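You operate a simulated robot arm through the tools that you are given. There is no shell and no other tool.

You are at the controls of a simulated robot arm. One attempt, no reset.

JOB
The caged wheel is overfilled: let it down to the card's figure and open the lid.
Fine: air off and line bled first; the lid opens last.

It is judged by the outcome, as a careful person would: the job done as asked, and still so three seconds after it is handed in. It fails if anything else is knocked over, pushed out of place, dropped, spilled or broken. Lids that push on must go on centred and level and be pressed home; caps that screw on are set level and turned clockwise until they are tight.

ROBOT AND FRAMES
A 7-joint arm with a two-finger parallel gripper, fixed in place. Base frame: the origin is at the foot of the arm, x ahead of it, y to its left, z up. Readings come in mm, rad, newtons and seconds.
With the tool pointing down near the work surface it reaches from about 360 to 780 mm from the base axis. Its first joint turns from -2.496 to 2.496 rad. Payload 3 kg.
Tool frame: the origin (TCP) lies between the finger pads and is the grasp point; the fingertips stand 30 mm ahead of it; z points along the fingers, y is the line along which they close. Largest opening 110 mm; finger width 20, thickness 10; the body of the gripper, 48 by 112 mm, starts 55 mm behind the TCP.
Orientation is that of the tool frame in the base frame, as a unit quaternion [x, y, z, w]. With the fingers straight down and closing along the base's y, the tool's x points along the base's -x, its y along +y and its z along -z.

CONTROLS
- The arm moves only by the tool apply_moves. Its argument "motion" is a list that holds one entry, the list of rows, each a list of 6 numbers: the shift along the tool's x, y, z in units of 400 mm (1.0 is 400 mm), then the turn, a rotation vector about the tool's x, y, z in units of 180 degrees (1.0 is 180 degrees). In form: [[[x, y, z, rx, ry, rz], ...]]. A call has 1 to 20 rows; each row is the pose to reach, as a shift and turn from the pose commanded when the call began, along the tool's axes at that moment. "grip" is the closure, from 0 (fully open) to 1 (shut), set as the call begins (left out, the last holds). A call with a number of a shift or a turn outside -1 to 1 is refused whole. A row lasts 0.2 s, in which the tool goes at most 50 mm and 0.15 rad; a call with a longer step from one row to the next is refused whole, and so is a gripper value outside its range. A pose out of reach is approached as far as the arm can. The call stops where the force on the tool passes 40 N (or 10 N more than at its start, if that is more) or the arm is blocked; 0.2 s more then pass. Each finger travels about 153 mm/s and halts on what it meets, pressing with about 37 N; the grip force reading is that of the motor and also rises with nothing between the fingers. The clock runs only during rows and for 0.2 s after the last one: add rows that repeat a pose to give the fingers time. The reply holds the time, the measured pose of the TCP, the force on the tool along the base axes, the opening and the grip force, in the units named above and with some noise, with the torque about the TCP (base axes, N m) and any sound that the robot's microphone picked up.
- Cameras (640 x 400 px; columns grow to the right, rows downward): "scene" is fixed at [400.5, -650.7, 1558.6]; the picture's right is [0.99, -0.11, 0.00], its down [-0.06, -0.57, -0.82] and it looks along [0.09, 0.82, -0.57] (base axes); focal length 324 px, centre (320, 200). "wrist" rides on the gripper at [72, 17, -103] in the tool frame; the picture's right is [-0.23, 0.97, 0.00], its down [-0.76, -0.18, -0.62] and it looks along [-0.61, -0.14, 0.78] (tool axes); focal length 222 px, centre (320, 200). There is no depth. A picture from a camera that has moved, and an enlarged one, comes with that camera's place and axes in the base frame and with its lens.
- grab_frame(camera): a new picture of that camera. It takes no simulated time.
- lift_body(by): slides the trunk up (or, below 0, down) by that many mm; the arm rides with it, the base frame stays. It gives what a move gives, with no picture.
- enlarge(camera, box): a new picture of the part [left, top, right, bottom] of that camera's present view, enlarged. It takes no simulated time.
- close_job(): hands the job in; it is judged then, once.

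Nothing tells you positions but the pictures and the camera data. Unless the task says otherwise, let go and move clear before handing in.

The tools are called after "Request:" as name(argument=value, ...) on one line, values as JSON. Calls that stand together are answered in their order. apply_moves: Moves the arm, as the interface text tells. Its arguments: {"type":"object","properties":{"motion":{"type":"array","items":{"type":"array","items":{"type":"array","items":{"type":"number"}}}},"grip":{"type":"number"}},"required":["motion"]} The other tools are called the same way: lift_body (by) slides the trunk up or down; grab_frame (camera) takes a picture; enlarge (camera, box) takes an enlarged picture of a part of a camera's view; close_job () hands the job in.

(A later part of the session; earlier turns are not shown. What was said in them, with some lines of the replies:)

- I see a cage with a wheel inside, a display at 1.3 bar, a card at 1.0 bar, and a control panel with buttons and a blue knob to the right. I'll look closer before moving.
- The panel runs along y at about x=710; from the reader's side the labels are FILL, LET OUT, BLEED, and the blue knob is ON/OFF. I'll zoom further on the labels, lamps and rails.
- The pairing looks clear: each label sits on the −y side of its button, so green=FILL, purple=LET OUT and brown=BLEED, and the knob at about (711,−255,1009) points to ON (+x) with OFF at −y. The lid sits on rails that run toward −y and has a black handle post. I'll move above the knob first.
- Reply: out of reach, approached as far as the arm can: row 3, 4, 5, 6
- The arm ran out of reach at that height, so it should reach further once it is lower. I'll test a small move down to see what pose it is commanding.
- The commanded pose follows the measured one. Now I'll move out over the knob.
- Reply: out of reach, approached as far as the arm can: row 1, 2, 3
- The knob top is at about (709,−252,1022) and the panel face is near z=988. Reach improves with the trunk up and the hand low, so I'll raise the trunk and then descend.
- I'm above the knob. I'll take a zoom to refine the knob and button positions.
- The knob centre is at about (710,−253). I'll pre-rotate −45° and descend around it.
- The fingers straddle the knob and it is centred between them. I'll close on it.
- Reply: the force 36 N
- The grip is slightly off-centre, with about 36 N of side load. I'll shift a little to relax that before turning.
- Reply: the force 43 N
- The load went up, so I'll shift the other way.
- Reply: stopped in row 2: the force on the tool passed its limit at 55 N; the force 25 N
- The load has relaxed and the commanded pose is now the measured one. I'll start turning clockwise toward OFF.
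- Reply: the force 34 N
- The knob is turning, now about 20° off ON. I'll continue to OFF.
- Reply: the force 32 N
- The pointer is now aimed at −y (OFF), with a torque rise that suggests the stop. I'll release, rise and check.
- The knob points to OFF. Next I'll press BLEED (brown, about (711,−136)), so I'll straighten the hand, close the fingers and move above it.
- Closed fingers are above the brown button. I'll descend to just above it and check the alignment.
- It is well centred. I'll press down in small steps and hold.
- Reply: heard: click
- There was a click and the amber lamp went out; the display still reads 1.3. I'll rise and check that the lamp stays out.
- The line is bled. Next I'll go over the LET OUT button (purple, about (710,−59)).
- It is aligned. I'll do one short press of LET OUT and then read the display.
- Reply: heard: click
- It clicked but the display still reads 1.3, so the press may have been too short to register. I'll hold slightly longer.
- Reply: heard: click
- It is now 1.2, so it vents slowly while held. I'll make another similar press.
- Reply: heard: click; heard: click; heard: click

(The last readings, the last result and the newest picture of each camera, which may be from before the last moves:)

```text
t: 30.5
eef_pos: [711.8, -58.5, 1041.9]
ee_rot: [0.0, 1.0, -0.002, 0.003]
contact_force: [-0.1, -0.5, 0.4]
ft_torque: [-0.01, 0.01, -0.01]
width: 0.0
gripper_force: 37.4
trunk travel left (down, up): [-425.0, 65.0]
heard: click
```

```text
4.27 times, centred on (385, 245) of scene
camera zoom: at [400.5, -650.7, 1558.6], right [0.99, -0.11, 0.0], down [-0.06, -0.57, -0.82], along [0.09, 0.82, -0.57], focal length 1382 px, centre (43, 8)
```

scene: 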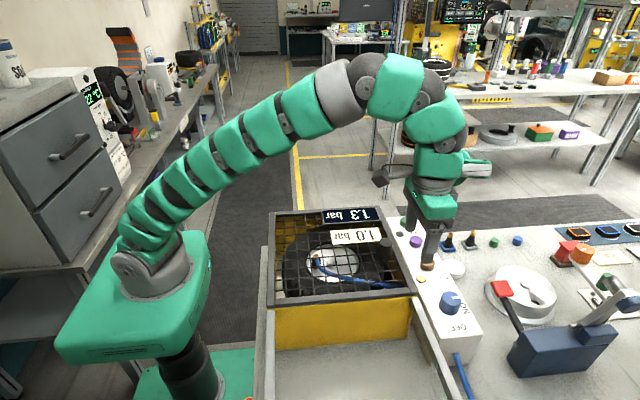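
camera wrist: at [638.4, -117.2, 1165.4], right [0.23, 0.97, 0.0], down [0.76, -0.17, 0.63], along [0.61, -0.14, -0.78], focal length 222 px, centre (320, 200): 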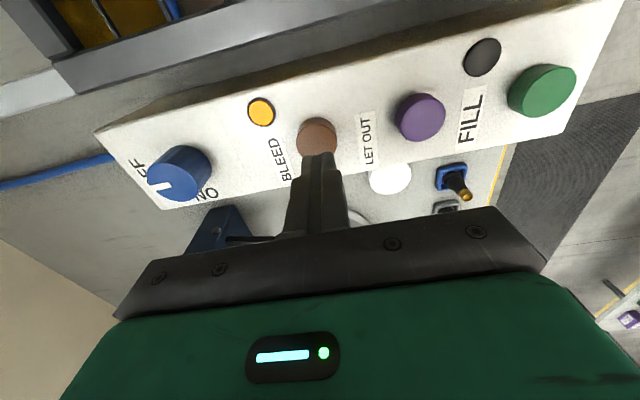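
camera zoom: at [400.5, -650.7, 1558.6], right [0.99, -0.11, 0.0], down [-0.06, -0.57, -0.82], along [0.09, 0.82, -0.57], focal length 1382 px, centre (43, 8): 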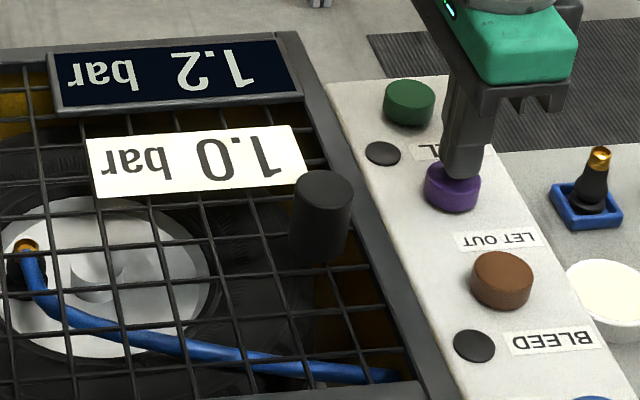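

Request:
apply_moves(motion=[[[0, 0, 0.014, 0, 0, 0], [0, 0, 0.026, 0, 0, 0], [0, 0, 0.026, 0, 0, 0], [0, 0, 0.026, 0, 0, 0], [0, 0, 0.0, 0, 0, 0], [0, 0, 0.0, 0, 0, 0]]])

Request:
enlarge(camera="scene", box=[310, 200, 460, 290])

```text
t: 31.9
eef_pos: [708.6, -58.2, 1040.9]
ee_rot: [-0.002, 1.0, -0.002, 0.003]
contact_force: [0.5, 0.5, 0.3]
ft_torque: [0.0, 0.0, -0.01]
width: 0.0
gripper_force: 37.0
trunk travel left (down, up): [-425.0, 65.0]
heard: click
```

```text
4.27 times, centred on (385, 245) of scene
camera zoom: at [400.5, -650.7, 1558.6], right [0.99, -0.11, 0.0], down [-0.06, -0.57, -0.82], along [0.09, 0.82, -0.57], focal length 1382 px, centre (43, 8)
```

zoom: 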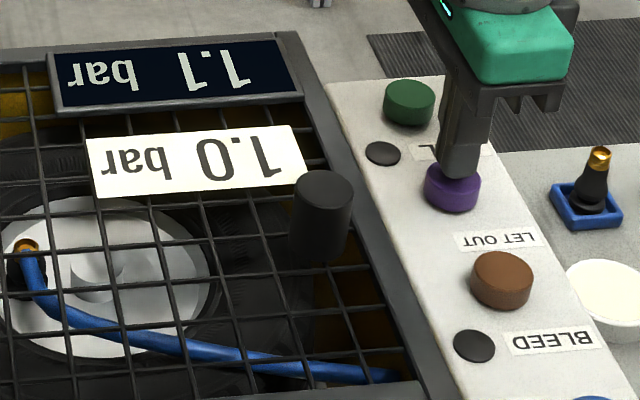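

It now reads 1.1, which works out to about 0.0125 bar per row of hold. I'll continue with measured presses.

Request:
apply_moves(motion=[[[0, 0, 0.014, 0, 0, 0], [0, 0, 0.026, 0, 0, 0], [0, 0, 0.026, 0, 0, 0], [0, 0, 0.026, 0, 0, 0], [0, 0, 0.0, 0, 0, 0], [0, 0, 0.0, 0, 0, 0]]])

Request:
enlarge(camera="scene", box=[310, 200, 460, 290])

```text
t: 33.3
eef_pos: [710.6, -59.4, 1040.8]
ee_rot: [0.0, 1.0, -0.001, 0.002]
contact_force: [0.7, -0.5, -0.3]
ft_torque: [-0.01, 0.02, -0.02]
width: 0.0
gripper_force: 37.6
trunk travel left (down, up): [-425.0, 65.0]
heard: click
```

```text
4.27 times, centred on (385, 245) of scene
camera zoom: at [400.5, -650.7, 1558.6], right [0.99, -0.11, 0.0], down [-0.06, -0.57, -0.82], along [0.09, 0.82, -0.57], focal length 1382 px, centre (43, 8)
```

zoom: 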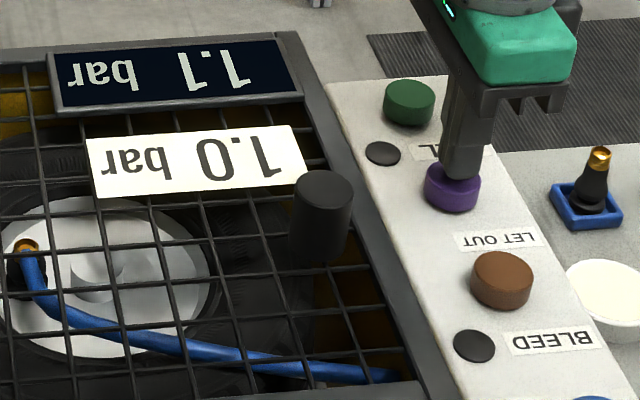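

Request:
apply_moves(motion=[[[0, 0, 0.014, 0, 0, 0], [0, 0, 0.026, 0, 0, 0], [0, 0, 0.026, 0, 0, 0], [0, 0, 0.0, 0, 0, 0], [0, 0, 0.0, 0, 0, 0]]])

Request:
enlarge(camera="scene", box=[310, 200, 460, 290])

```text
t: 34.5
eef_pos: [711.5, -57.6, 1040.7]
ee_rot: [-0.001, 1.0, -0.002, 0.003]
contact_force: [-0.6, -0.5, -0.2]
ft_torque: [0.01, -0.04, 0.02]
width: 0.1
gripper_force: 36.8
trunk travel left (down, up): [-425.0, 65.0]
heard: click
```

```text
4.27 times, centred on (385, 245) of scene
camera zoom: at [400.5, -650.7, 1558.6], right [0.99, -0.11, 0.0], down [-0.06, -0.57, -0.82], along [0.09, 0.82, -0.57], focal length 1382 px, centre (43, 8)
```

zoom: 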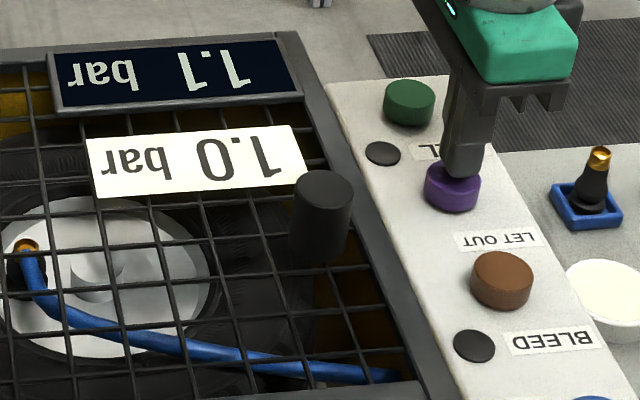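

Request:
apply_moves(motion=[[[0, 0, 0.014, 0, 0, 0], [0, 0, 0.026, 0, 0, 0], [0, 0, 0.026, 0, 0, 0], [0, 0, 0.0, 0, 0, 0], [0, 0, 0.0, 0, 0, 0]]])

Request:
enlarge(camera="scene", box=[310, 200, 460, 290])

```text
t: 35.7
eef_pos: [710.4, -59.0, 1041.5]
ee_rot: [0.0, 1.0, -0.001, 0.001]
contact_force: [0.2, -0.9, -0.6]
ft_torque: [-0.01, -0.03, 0.0]
width: 0.1
gripper_force: 36.8
trunk travel left (down, up): [-425.0, 65.0]
heard: click
```

```text
4.27 times, centred on (385, 245) of scene
camera zoom: at [400.5, -650.7, 1558.6], right [0.99, -0.11, 0.0], down [-0.06, -0.57, -0.82], along [0.09, 0.82, -0.57], focal length 1382 px, centre (43, 8)
```

zoom: 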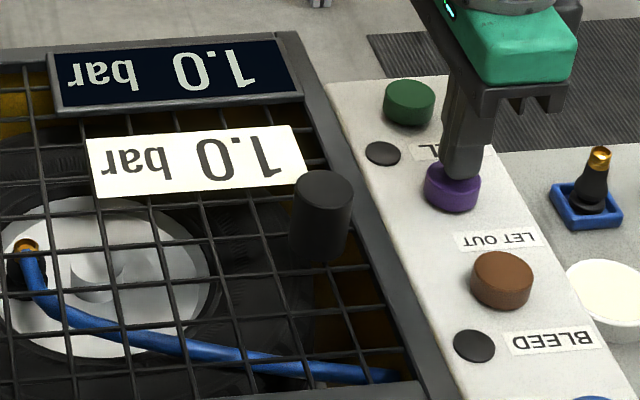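

It has just reached 1.0, so it's probably near 1.04. One more 3-row press should bring it to the middle of 1.0.

Request:
apply_moves(motion=[[[0, 0, 0.014, 0, 0, 0], [0, 0, 0.026, 0, 0, 0], [0, 0, 0.026, 0, 0, 0], [0, 0, 0.0, 0, 0, 0], [0, 0, -0.05, 0, 0, 0], [0, 0, -0.1, 0, 0, 0]]])

Request:
enlarge(camera="scene", box=[310, 200, 460, 290])

Request:
grab_frame(camera="scene")

```text
t: 37.1
eef_pos: [709.9, -59.7, 1080.4]
ee_rot: [0.0, 1.0, -0.001, 0.002]
contact_force: [-0.1, 0.5, 0.2]
ft_torque: [0.03, -0.03, 0.03]
width: 0.0
gripper_force: 37.1
trunk travel left (down, up): [-425.0, 65.0]
heard: click
```

```text
4.27 times, centred on (385, 245) of scene
camera zoom: at [400.5, -650.7, 1558.6], right [0.99, -0.11, 0.0], down [-0.06, -0.57, -0.82], along [0.09, 0.82, -0.57], focal length 1382 px, centre (43, 8)
```

zoom: 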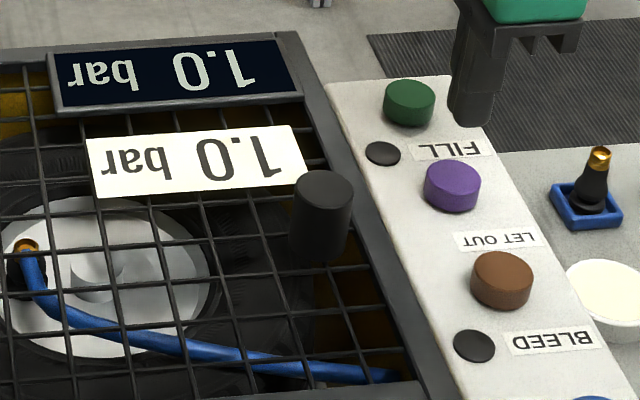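

```text
taken
```

scene: 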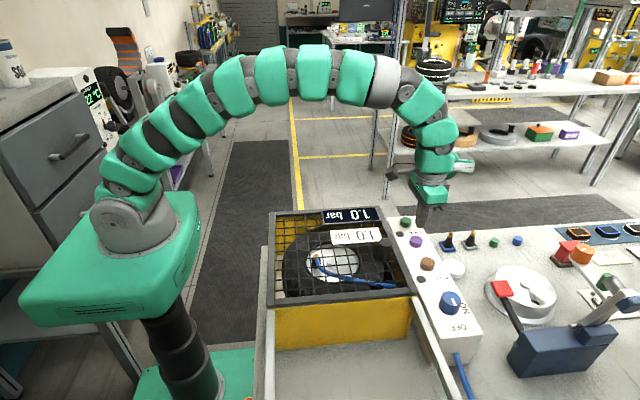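

Pressure reads 1.0, the line lamp is out and the air is off. Now the lid: I'll check how it opens, looking for hinges or rails.

Request:
enlarge(camera="scene", box=[260, 195, 340, 245])

Request:
enlarge(camera="scene", box=[380, 270, 460, 320])

Request:
enlarge(camera="scene", box=[255, 270, 335, 320])

Request:
enlarge(camera="scene", box=[320, 195, 400, 245])

Request:
enlarge(camera="scene", box=[240, 290, 480, 400])

```text
8.00 times, centred on (300, 220) of scene
camera zoom: at [400.5, -650.7, 1558.6], right [0.99, -0.11, 0.0], down [-0.06, -0.57, -0.82], along [0.09, 0.82, -0.57], focal length 2591 px, centre (480, 40)
```

zoom: 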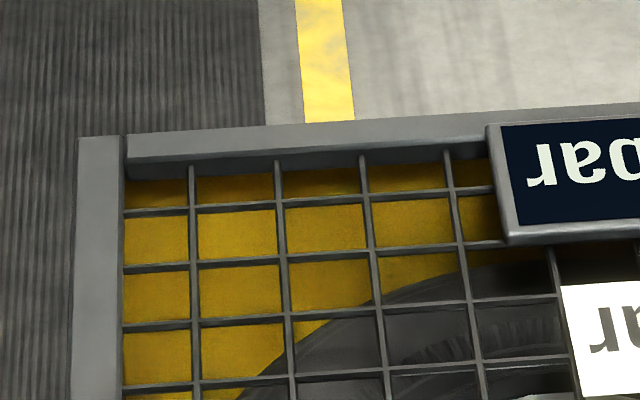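

```text
8.00 times, centred on (420, 295) of scene
camera zoom: at [400.5, -650.7, 1558.6], right [0.99, -0.11, 0.0], down [-0.06, -0.57, -0.82], along [0.09, 0.82, -0.57], focal length 2591 px, centre (-480, -560)
```

zoom: 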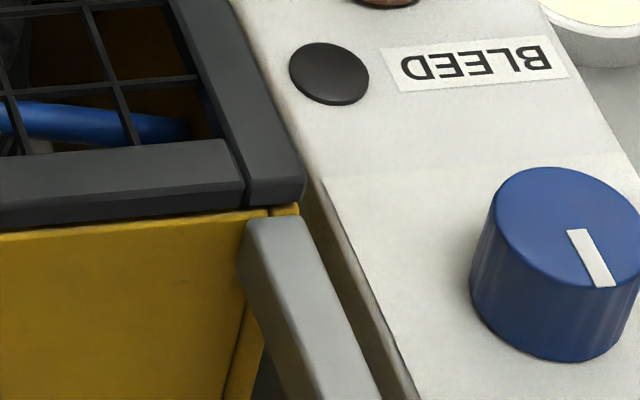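

```text
8.00 times, centred on (295, 295) of scene
camera zoom: at [400.5, -650.7, 1558.6], right [0.99, -0.11, 0.0], down [-0.06, -0.57, -0.82], along [0.09, 0.82, -0.57], focal length 2591 px, centre (520, -560)
```

zoom: 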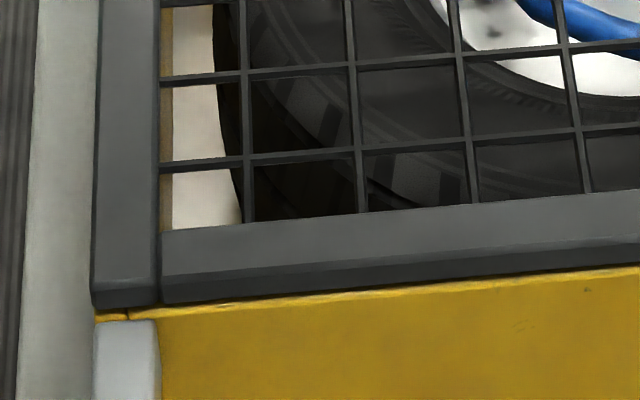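

```text
8.00 times, centred on (360, 220) of scene
camera zoom: at [400.5, -650.7, 1558.6], right [0.99, -0.11, 0.0], down [-0.06, -0.57, -0.82], along [0.09, 0.82, -0.57], focal length 2591 px, centre (0, 40)
```

zoom: 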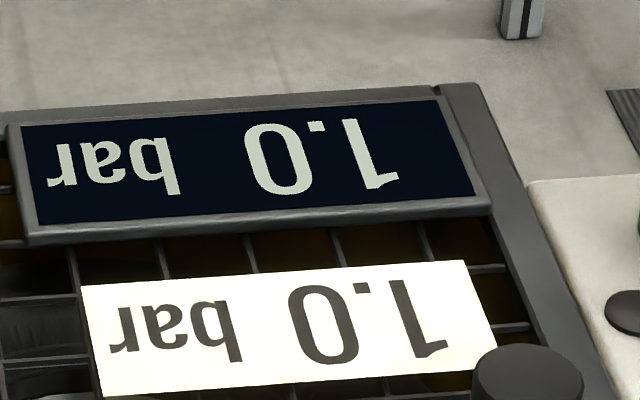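

```text
2.67 times, centred on (360, 345) of scene
camera zoom: at [400.5, -650.7, 1558.6], right [0.99, -0.11, 0.0], down [-0.06, -0.57, -0.82], along [0.09, 0.82, -0.57], focal length 864 px, centre (213, -187)
```

zoom: 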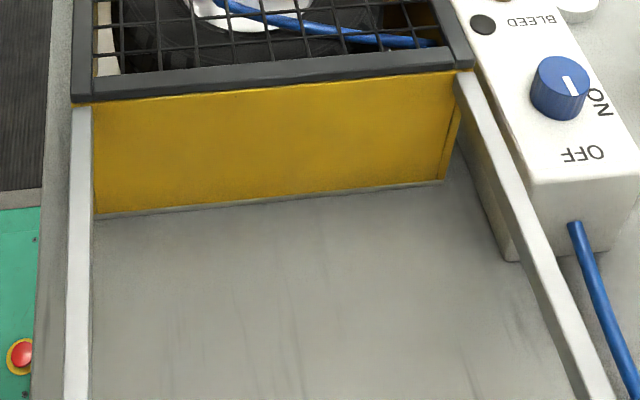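

The lid is a flat frame on rails running −y to about y=−550, so it slides toward −y. The handle post is at about (598,−141), top about 1084. I'll move above it with the fingers open to 55 mm.

Request:
apply_moves(motion=[[[0, 0, -0.08, 0, 0, 0], [0, 0, -0.15, 0, 0, 0], [0.07, -0.05, -0.15, 0, 0, 0], [0.14, -0.1, -0.15, 0, 0, 0], [0.21, -0.15, -0.15, 0, 0, 0], [0.28, -0.2025, -0.15, 0, 0, 0], [0.28, -0.2025, -0.15, 0, 0, 0]]], grip=0.5)

Request:
grab_frame(camera="wrist")

Request:
enlarge(camera="scene", box=[310, 180, 460, 290])

```text
t: 38.7
eef_pos: [597.0, -137.7, 1140.4]
ee_rot: [-0.001, 1.0, -0.001, 0.002]
contact_force: [0.1, 0.0, 0.0]
ft_torque: [0.0, -0.04, 0.02]
width: 54.9
gripper_force: 0.2
trunk travel left (down, up): [-425.0, 65.0]
```

```text
taken
camera wrist: at [523.3, -118.7, 1243.5], right [0.23, 0.97, 0.0], down [0.76, -0.17, 0.63], along [0.61, -0.14, -0.78], focal length 222 px, centre (320, 200)
```

wrist: 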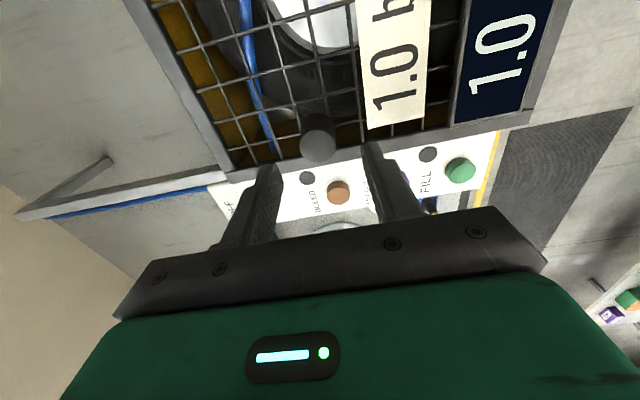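

```text
3.64 times, centred on (385, 235) of scene
camera zoom: at [400.5, -650.7, 1558.6], right [0.99, -0.11, 0.0], down [-0.06, -0.57, -0.82], along [0.09, 0.82, -0.57], focal length 1178 px, centre (84, 73)
```

zoom: 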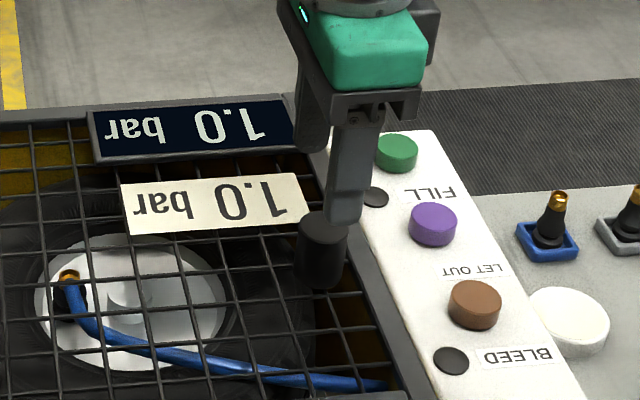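

The handle is centred between the fingers. I'll descend part way and check.

Request:
apply_moves(motion=[[[0, -0.002, 0.03, 0, 0, 0], [0, -0.002, 0.06, 0, 0, 0], [0, -0.002, 0.09, 0, 0, 0], [0, -0.002, 0.11, 0, 0, 0], [0, -0.002, 0.11, 0, 0, 0]]])

Request:
enlarge(camera="wrist", box=[220, 80, 440, 220])

Request:
enlarge(camera="scene", box=[350, 210, 430, 270])

```text
t: 39.9
eef_pos: [599.6, -139.9, 1096.1]
ee_rot: [-0.001, 1.0, -0.002, 0.003]
contact_force: [0.3, -0.3, -0.7]
ft_torque: [-0.03, 0.0, -0.01]
width: 54.8
gripper_force: 0.0
trunk travel left (down, up): [-425.0, 65.0]
```

```text
2.86 times, centred on (330, 150) of wrist
camera zoom: at [525.4, -121.1, 1199.5], right [0.23, 0.97, 0.0], down [0.76, -0.17, 0.63], along [0.61, -0.14, -0.78], focal length 635 px, centre (291, 343)
```

zoom: 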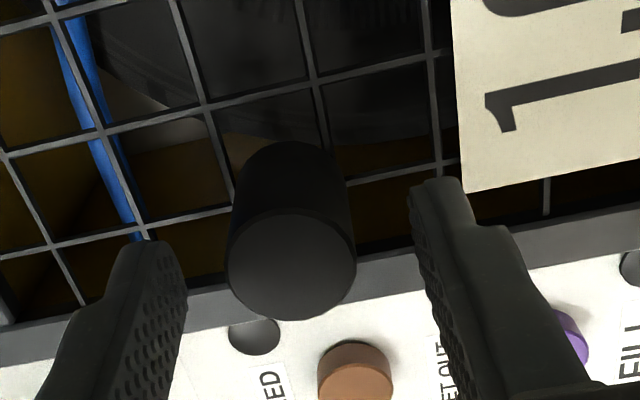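

```text
6.67 times, centred on (390, 240) of scene
camera zoom: at [400.5, -650.7, 1558.6], right [0.99, -0.11, 0.0], down [-0.06, -0.57, -0.82], along [0.09, 0.82, -0.57], focal length 2159 px, centre (-147, -67)
```

zoom: 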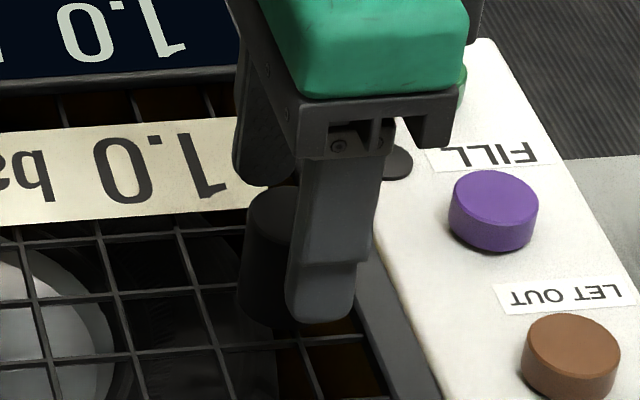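

The handle centre is about 4 mm toward −x of the hand. I'll correct that, descend slightly and close.

Request:
apply_moves(motion=[[[0.011, 0.0, 0.0, 0, 0, 0], [0.011, 0.0, 0.016, 0, 0, 0], [0.011, 0.0, 0.016, 0, 0, 0]]])

Request:
apply_moves(motion=[[[0, 0, 0, 0, 0, 0], [0, 0, 0, 0, 0, 0], [0, 0, 0, 0, 0, 0]]], grip=0.8)

Request:
enlarge(camera="wrist", box=[220, 80, 440, 220])

Request:
enlarge(camera="scene", box=[260, 190, 440, 320])

```text
t: 40.7
eef_pos: [594.8, -140.6, 1089.9]
ee_rot: [0.001, 1.0, -0.003, 0.002]
contact_force: [-0.1, 0.0, 0.2]
ft_torque: [0.02, 0.0, -0.01]
width: 54.8
gripper_force: 0.1
trunk travel left (down, up): [-425.0, 65.0]
```

```text
t: 41.5
eef_pos: [594.4, -140.7, 1089.3]
ee_rot: [0.0, 1.0, -0.003, 0.002]
contact_force: [0.4, 0.6, 1.3]
ft_torque: [0.45, 0.1, -0.02]
width: 28.3
gripper_force: 44.8
trunk travel left (down, up): [-425.0, 65.0]
```

```text
2.86 times, centred on (330, 150) of wrist
camera zoom: at [521.2, -121.5, 1192.5], right [0.23, 0.97, 0.0], down [0.76, -0.17, 0.63], along [0.61, -0.14, -0.78], focal length 635 px, centre (291, 343)
```

zoom: 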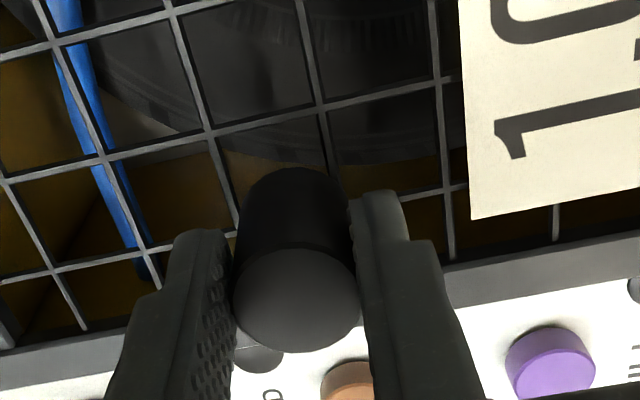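

```text
3.08 times, centred on (350, 255) of scene
camera zoom: at [400.5, -650.7, 1558.6], right [0.99, -0.11, 0.0], down [-0.06, -0.57, -0.82], along [0.09, 0.82, -0.57], focal length 996 px, centre (228, 31)
```

zoom: 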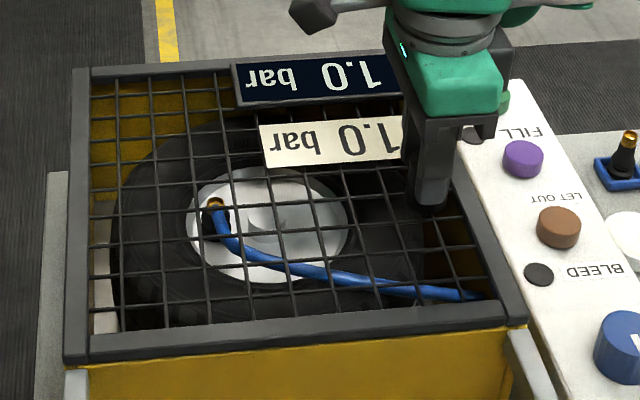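

I'm gripping the handle (28 mm). I'll pull gently toward −y to test the slide.

Request:
apply_moves(motion=[[[0, -0.015, 0, 0, 0, 0], [0, -0.035, 0, 0, 0, 0], [0, -0.06, 0, 0, 0, 0]]])

Request:
enlarge(camera="scene", box=[260, 190, 440, 320])

```text
t: 42.3
eef_pos: [595.2, -164.4, 1089.8]
ee_rot: [0.0, 1.0, -0.001, 0.002]
contact_force: [-1.3, -0.9, 2.9]
ft_torque: [0.49, 0.13, 0.26]
width: 28.3
gripper_force: 45.5
trunk travel left (down, up): [-425.0, 65.0]
```

```text
3.08 times, centred on (350, 255) of scene
camera zoom: at [400.5, -650.7, 1558.6], right [0.99, -0.11, 0.0], down [-0.06, -0.57, -0.82], along [0.09, 0.82, -0.57], focal length 996 px, centre (228, 31)
```

zoom: 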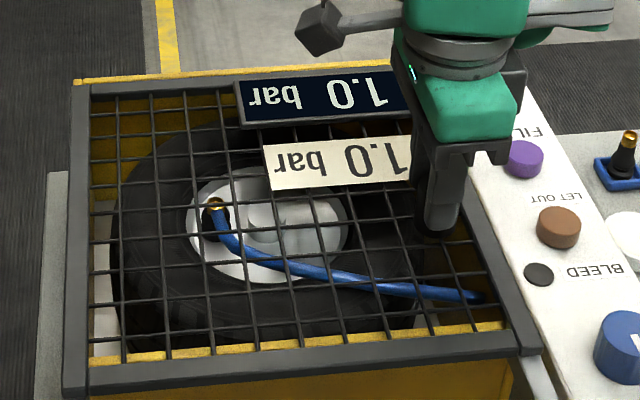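

The lid slides. I'll continue smoothly.

Request:
apply_moves(motion=[[[0, -0.03, 0, 0, 0, 0], [0, -0.07, 0, 0, 0, 0], [0, -0.115, 0, 0, 0, 0], [0, -0.16, 0, 0, 0, 0], [0, -0.205, 0, 0, 0, 0], [0, -0.25, 0, 0, 0, 0], [0, -0.295, 0, 0, 0, 0], [0, -0.34, 0, 0, 0, 0], [0, -0.385, 0, 0, 0, 0], [0, -0.42, 0, 0, 0, 0], [0, -0.45, 0, 0, 0, 0]]])

Request:
grab_frame(camera="scene")

```text
t: 44.5
eef_pos: [595.2, -325.6, 1090.0]
ee_rot: [0.0, 1.0, 0.0, -0.001]
contact_force: [0.4, 1.9, -19.5]
ft_torque: [-0.23, -0.9, -0.24]
width: 28.4
gripper_force: 44.9
trunk travel left (down, up): [-425.0, 65.0]
stopped in row 10: the force on the tool passed its limit at 42 N (the readings are from after the stop); the commanded pose is now the measured one
```

```text
taken
```

scene: 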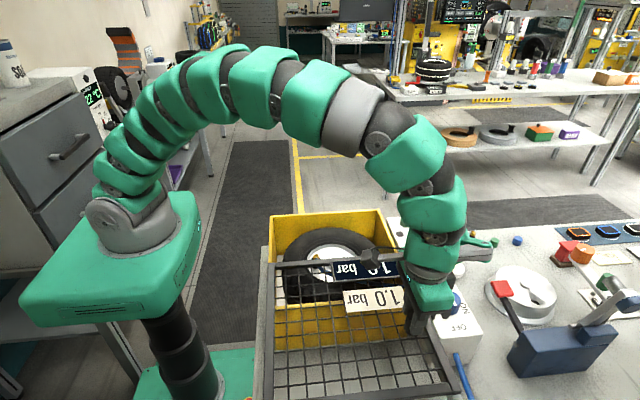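

It stopped about two thirds of the way with a mostly vertical load. I'll inspect before continuing.

Request:
enlarge(camera="scene", box=[240, 200, 480, 400])

Request:
grab_frame(camera="wrist")

Request:
enlarge(camera="scene", box=[370, 250, 470, 400])

Request:
enlarge(camera="scene", box=[250, 230, 330, 400])

```text
2.00 times, centred on (360, 300) of scene
camera zoom: at [400.5, -650.7, 1558.6], right [0.99, -0.11, 0.0], down [-0.06, -0.57, -0.82], along [0.09, 0.82, -0.57], focal length 648 px, centre (240, 0)
```

zoom: 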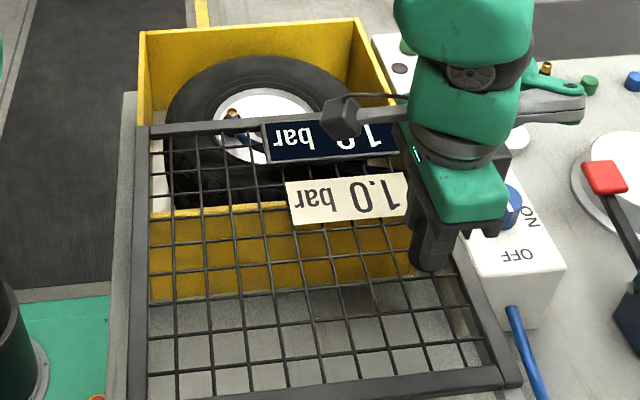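

```text
taken
camera wrist: at [522.0, -308.3, 1193.5], right [0.23, 0.97, 0.0], down [0.76, -0.18, 0.62], along [0.61, -0.14, -0.78], focal length 222 px, centre (320, 200)
```

wrist: 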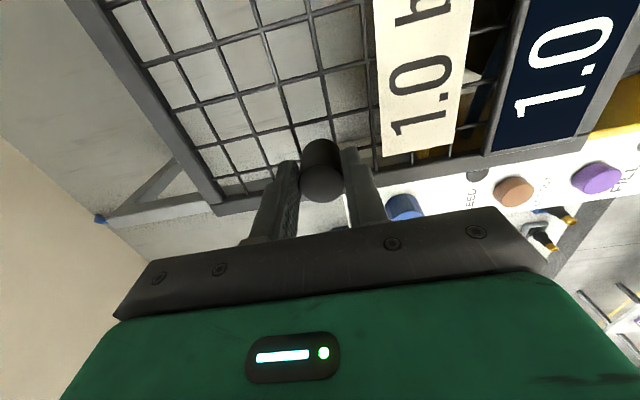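

```text
2.67 times, centred on (420, 325) of scene
camera zoom: at [400.5, -650.7, 1558.6], right [0.99, -0.11, 0.0], down [-0.06, -0.57, -0.82], along [0.09, 0.82, -0.57], focal length 864 px, centre (53, -133)
```

zoom: 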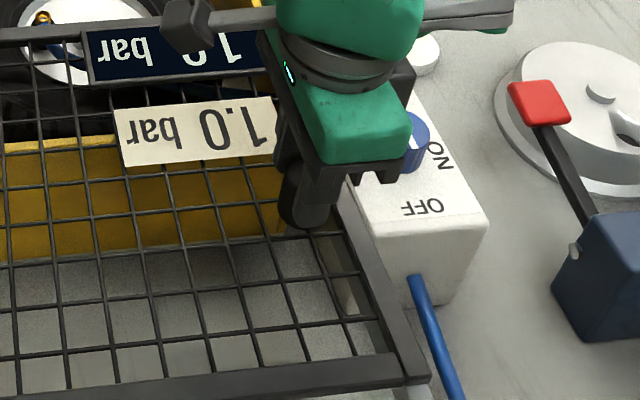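

```text
2.35 times, centred on (290, 315) of scene
camera zoom: at [400.5, -650.7, 1558.6], right [0.99, -0.11, 0.0], down [-0.06, -0.57, -0.82], along [0.09, 0.82, -0.57], focal length 762 px, centre (391, -71)
```

zoom: 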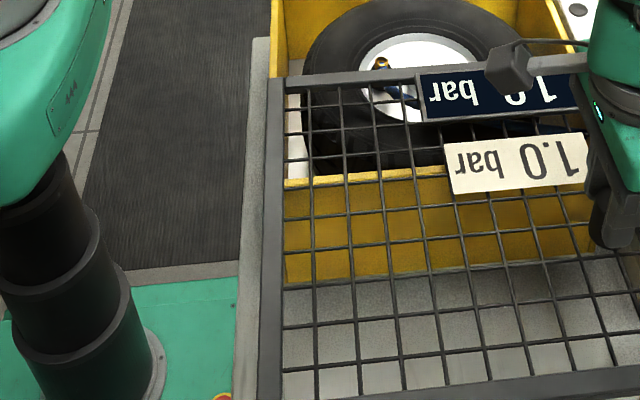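

The rails continue to about y=−553 and the lid's front edge is at about −425, so there is still travel. I'll continue more slowly.

Request:
apply_moves(motion=[[[0, -0.01, 0, 0, 0, 0], [0, -0.03, 0, 0, 0, 0], [0, -0.05, 0, 0, 0, 0], [0, -0.07, 0, 0, 0, 0]]])

```text
t: 45.5
eef_pos: [596.4, -356.4, 1090.8]
ee_rot: [0.0, 1.0, 0.0, 0.0]
contact_force: [5.1, -0.3, -25.3]
ft_torque: [0.23, -0.24, 0.11]
width: 28.2
gripper_force: 44.9
trunk travel left (down, up): [-425.0, 65.0]
```

It is moving again, but there is a downward load on the tool. I'll lower the hand about 1.5 mm while continuing.

Request:
apply_moves(motion=[[[0, -0.01, 0.004, 0, 0, 0], [0, -0.03, 0.004, 0, 0, 0], [0, -0.05, 0.004, 0, 0, 0], [0, -0.07, 0.004, 0, 0, 0]]])

```text
t: 46.5
eef_pos: [595.3, -381.5, 1090.7]
ee_rot: [-0.001, 1.0, -0.001, 0.0]
contact_force: [5.4, -0.3, 3.2]
ft_torque: [0.92, 0.26, 0.15]
width: 28.3
gripper_force: 44.6
trunk travel left (down, up): [-425.0, 65.0]
```

Request:
apply_moves(motion=[[[0, -0.01, 0, 0, 0, 0], [0, -0.03, 0, 0, 0, 0], [0, -0.05, 0, 0, 0, 0], [0, -0.07, 0, 0, 0, 0], [0, -0.09, 0, 0, 0, 0]]])

Request:
grab_frame(camera="scene")

Request:
grab_frame(camera="wrist")

```text
t: 47.7
eef_pos: [594.7, -418.4, 1090.8]
ee_rot: [-0.001, 1.0, -0.002, 0.0]
contact_force: [8.1, 1.0, 9.6]
ft_torque: [0.23, -0.04, -0.32]
width: 28.5
gripper_force: 45.4
trunk travel left (down, up): [-425.0, 65.0]
```

```text
taken
```

scene: 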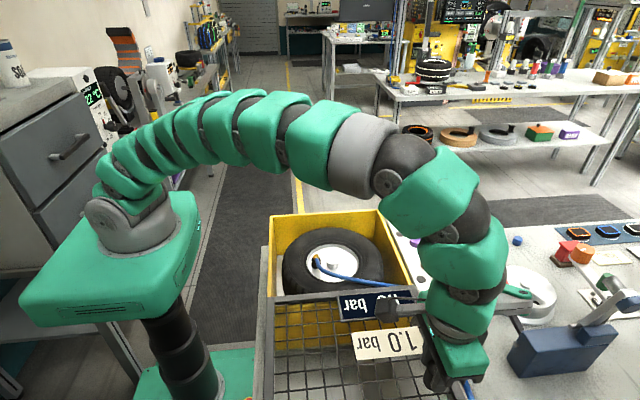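

```text
taken
camera wrist: at [521.5, -399.8, 1193.3], right [0.23, 0.97, 0.0], down [0.76, -0.17, 0.62], along [0.61, -0.14, -0.78], focal length 222 px, centre (320, 200)
```

wrist: 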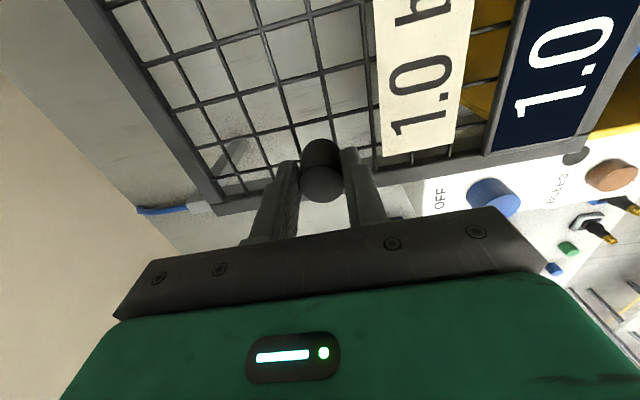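

The lid is nearly clear of the box (about 278 mm), with roughly 30 mm of rail left. I'll slide another 12 mm gently.

Request:
apply_moves(motion=[[[0, -0.01, 0, 0, 0, 0], [0, -0.02, 0, 0, 0, 0], [0, -0.03, 0, 0, 0, 0], [0, -0.03, 0, 0, 0, 0]]])

Request:
enlarge(camera="scene", box=[240, 200, 480, 400])

Request:
enlarge(camera="wrist", box=[100, 0, 420, 240])

```text
t: 48.7
eef_pos: [594.6, -430.7, 1091.0]
ee_rot: [0.0, 1.0, -0.001, 0.0]
contact_force: [6.8, -0.4, 8.9]
ft_torque: [-0.08, 0.44, 0.12]
width: 28.5
gripper_force: 45.5
trunk travel left (down, up): [-425.0, 65.0]
```

```text
2.00 times, centred on (360, 300) of scene
camera zoom: at [400.5, -650.7, 1558.6], right [0.99, -0.11, 0.0], down [-0.06, -0.57, -0.82], along [0.09, 0.82, -0.57], focal length 648 px, centre (240, 0)
```

zoom: 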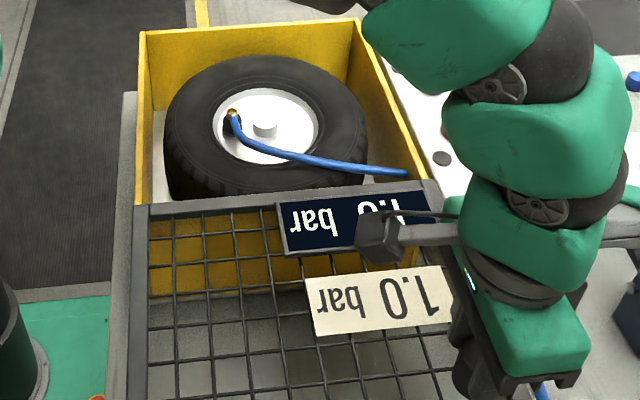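

```text
1.67 times, centred on (260, 120) of wrist
camera zoom: at [521.6, -412.2, 1193.3], right [0.23, 0.97, 0.0], down [0.76, -0.17, 0.62], along [0.61, -0.14, -0.78], focal length 370 px, centre (420, 333)
```

zoom: 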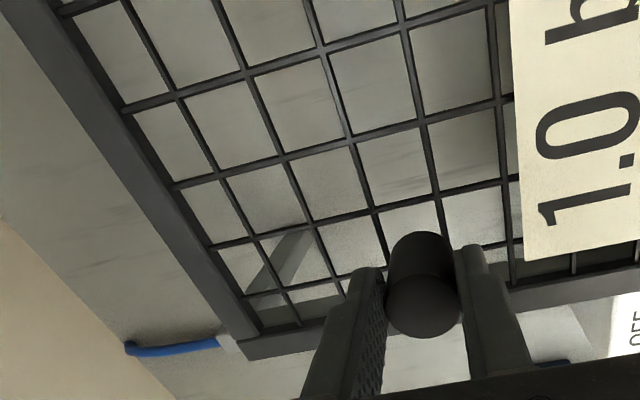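

The lid is fully clear of the box and resting on the rails. I'll release the handle and rise straight up.

Request:
apply_moves(motion=[[[0, 0, 0, 0, 0, 0], [0, 0, 0, 0, 0, 0], [0, 0, 0, 0, 0, 0], [0, 0, -0.05, 0, 0, 0], [0, 0, -0.12, 0, 0, 0], [0, 0, -0.22, 0, 0, 0], [0, 0, -0.3, 0, 0, 0], [0, 0, -0.3, 0, 0, 0]]], grip=0.45)

Request:
grab_frame(camera="scene")

Request:
grab_frame(camera="wrist")

```text
t: 50.5
eef_pos: [594.4, -430.0, 1211.8]
ee_rot: [-0.001, 1.0, -0.001, 0.001]
contact_force: [-0.1, -0.8, 0.3]
ft_torque: [0.01, -0.02, 0.0]
width: 60.5
gripper_force: 0.0
trunk travel left (down, up): [-425.0, 65.0]
```

```text
taken
```

scene: 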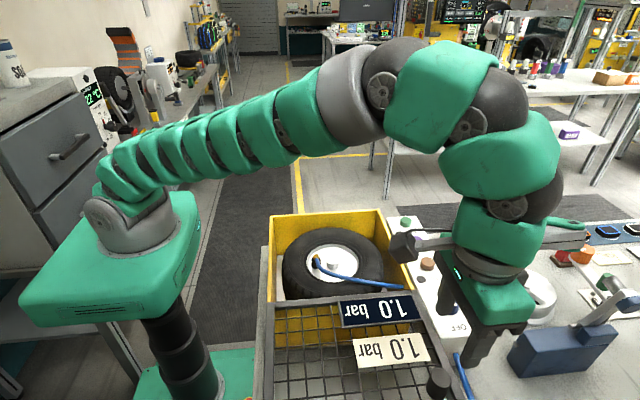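

```text
taken
camera wrist: at [521.0, -412.3, 1313.7], right [0.23, 0.97, 0.0], down [0.76, -0.17, 0.62], along [0.61, -0.14, -0.78], focal length 222 px, centre (320, 200)
```

wrist: 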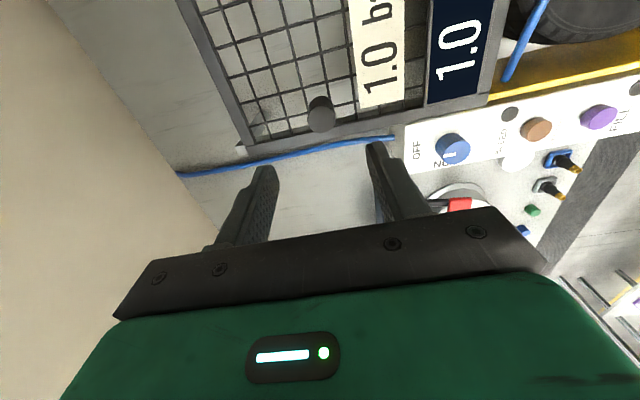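

The lid is open and the arm is clear. I'll do a final check of knob, lamps, display and lid seating.

Request:
enlarge(camera="wrist", box=[380, 60, 640, 200])

Request:
enlarge(camera="scene", box=[240, 200, 480, 400])

Request:
enlarge(camera="wrist", box=[160, 0, 440, 190])

```text
2.46 times, centred on (510, 130) of wrist
camera zoom: at [521.0, -412.3, 1313.7], right [0.23, 0.97, 0.0], down [0.76, -0.17, 0.62], along [0.61, -0.14, -0.78], focal length 547 px, centre (-148, 372)
```

zoom: 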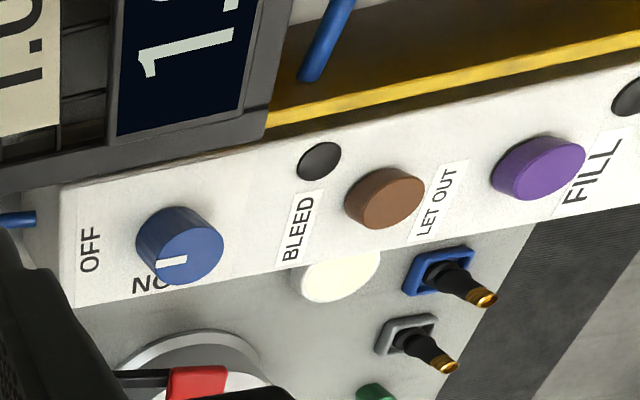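

```text
2.00 times, centred on (360, 300) of scene
camera zoom: at [400.5, -650.7, 1558.6], right [0.99, -0.11, 0.0], down [-0.06, -0.57, -0.82], along [0.09, 0.82, -0.57], focal length 648 px, centre (240, 0)
```

zoom: 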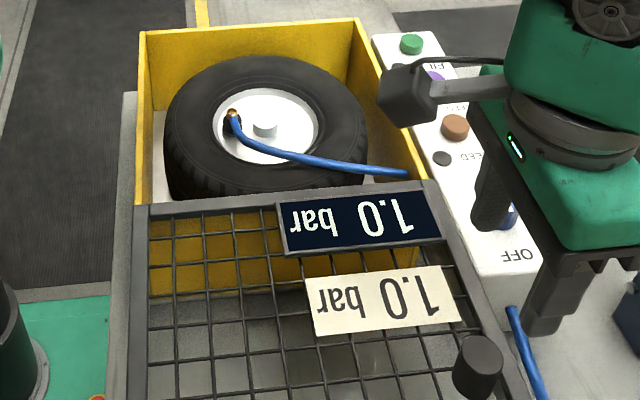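

```text
2.11 times, centred on (300, 95) of wrist
camera zoom: at [521.0, -412.3, 1313.7], right [0.23, 0.97, 0.0], down [0.76, -0.17, 0.62], along [0.61, -0.14, -0.78], focal length 468 px, centre (362, 421)
```

zoom: 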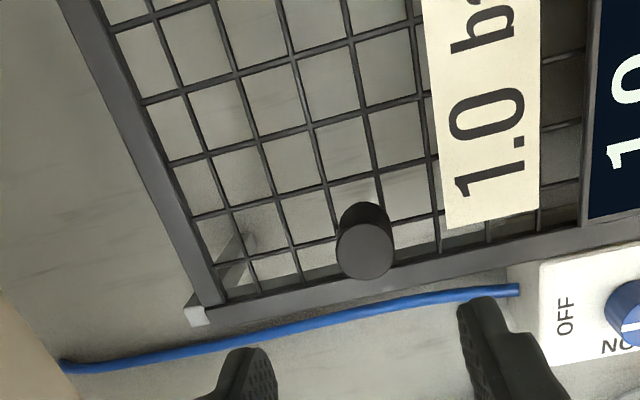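

Air is OFF, the line lamp is out, the display reads 1.0 bar to match the card, and the lid is fully open on its rails. The arm is clear, so I'm handing the job in.

Request:
close_job()

```text
The job is handed in.
```

The wheel is let down to 1.0 bar, matching the card, and the cage lid is fully open on its rails. The job has been handed in, but no verdict came back.

- **Air:** the blue knob is turned from ON to OFF.
- **Line:** I pressed BLEED once and the amber lamp went out. It was still out at the last check.
- **Pressure:** I let the wheel down with short presses of LET OUT until the display read 1.0. I gave it one more short press to move it off the upper edge of that reading. By my estimate it sits near 1.01–1.02 bar, though the display only shows one decimal.
- **Lid:** it slid about 290 mm and now clears the box, with its front edge close to the end of the rails. Partway along, the arm stopped once on its force limit. I lowered the hand slightly and it moved freely after that.

The gripper has let go of the handle and is about 90 mm or more above it. I saw nothing else on the bench moved in the final pictures.
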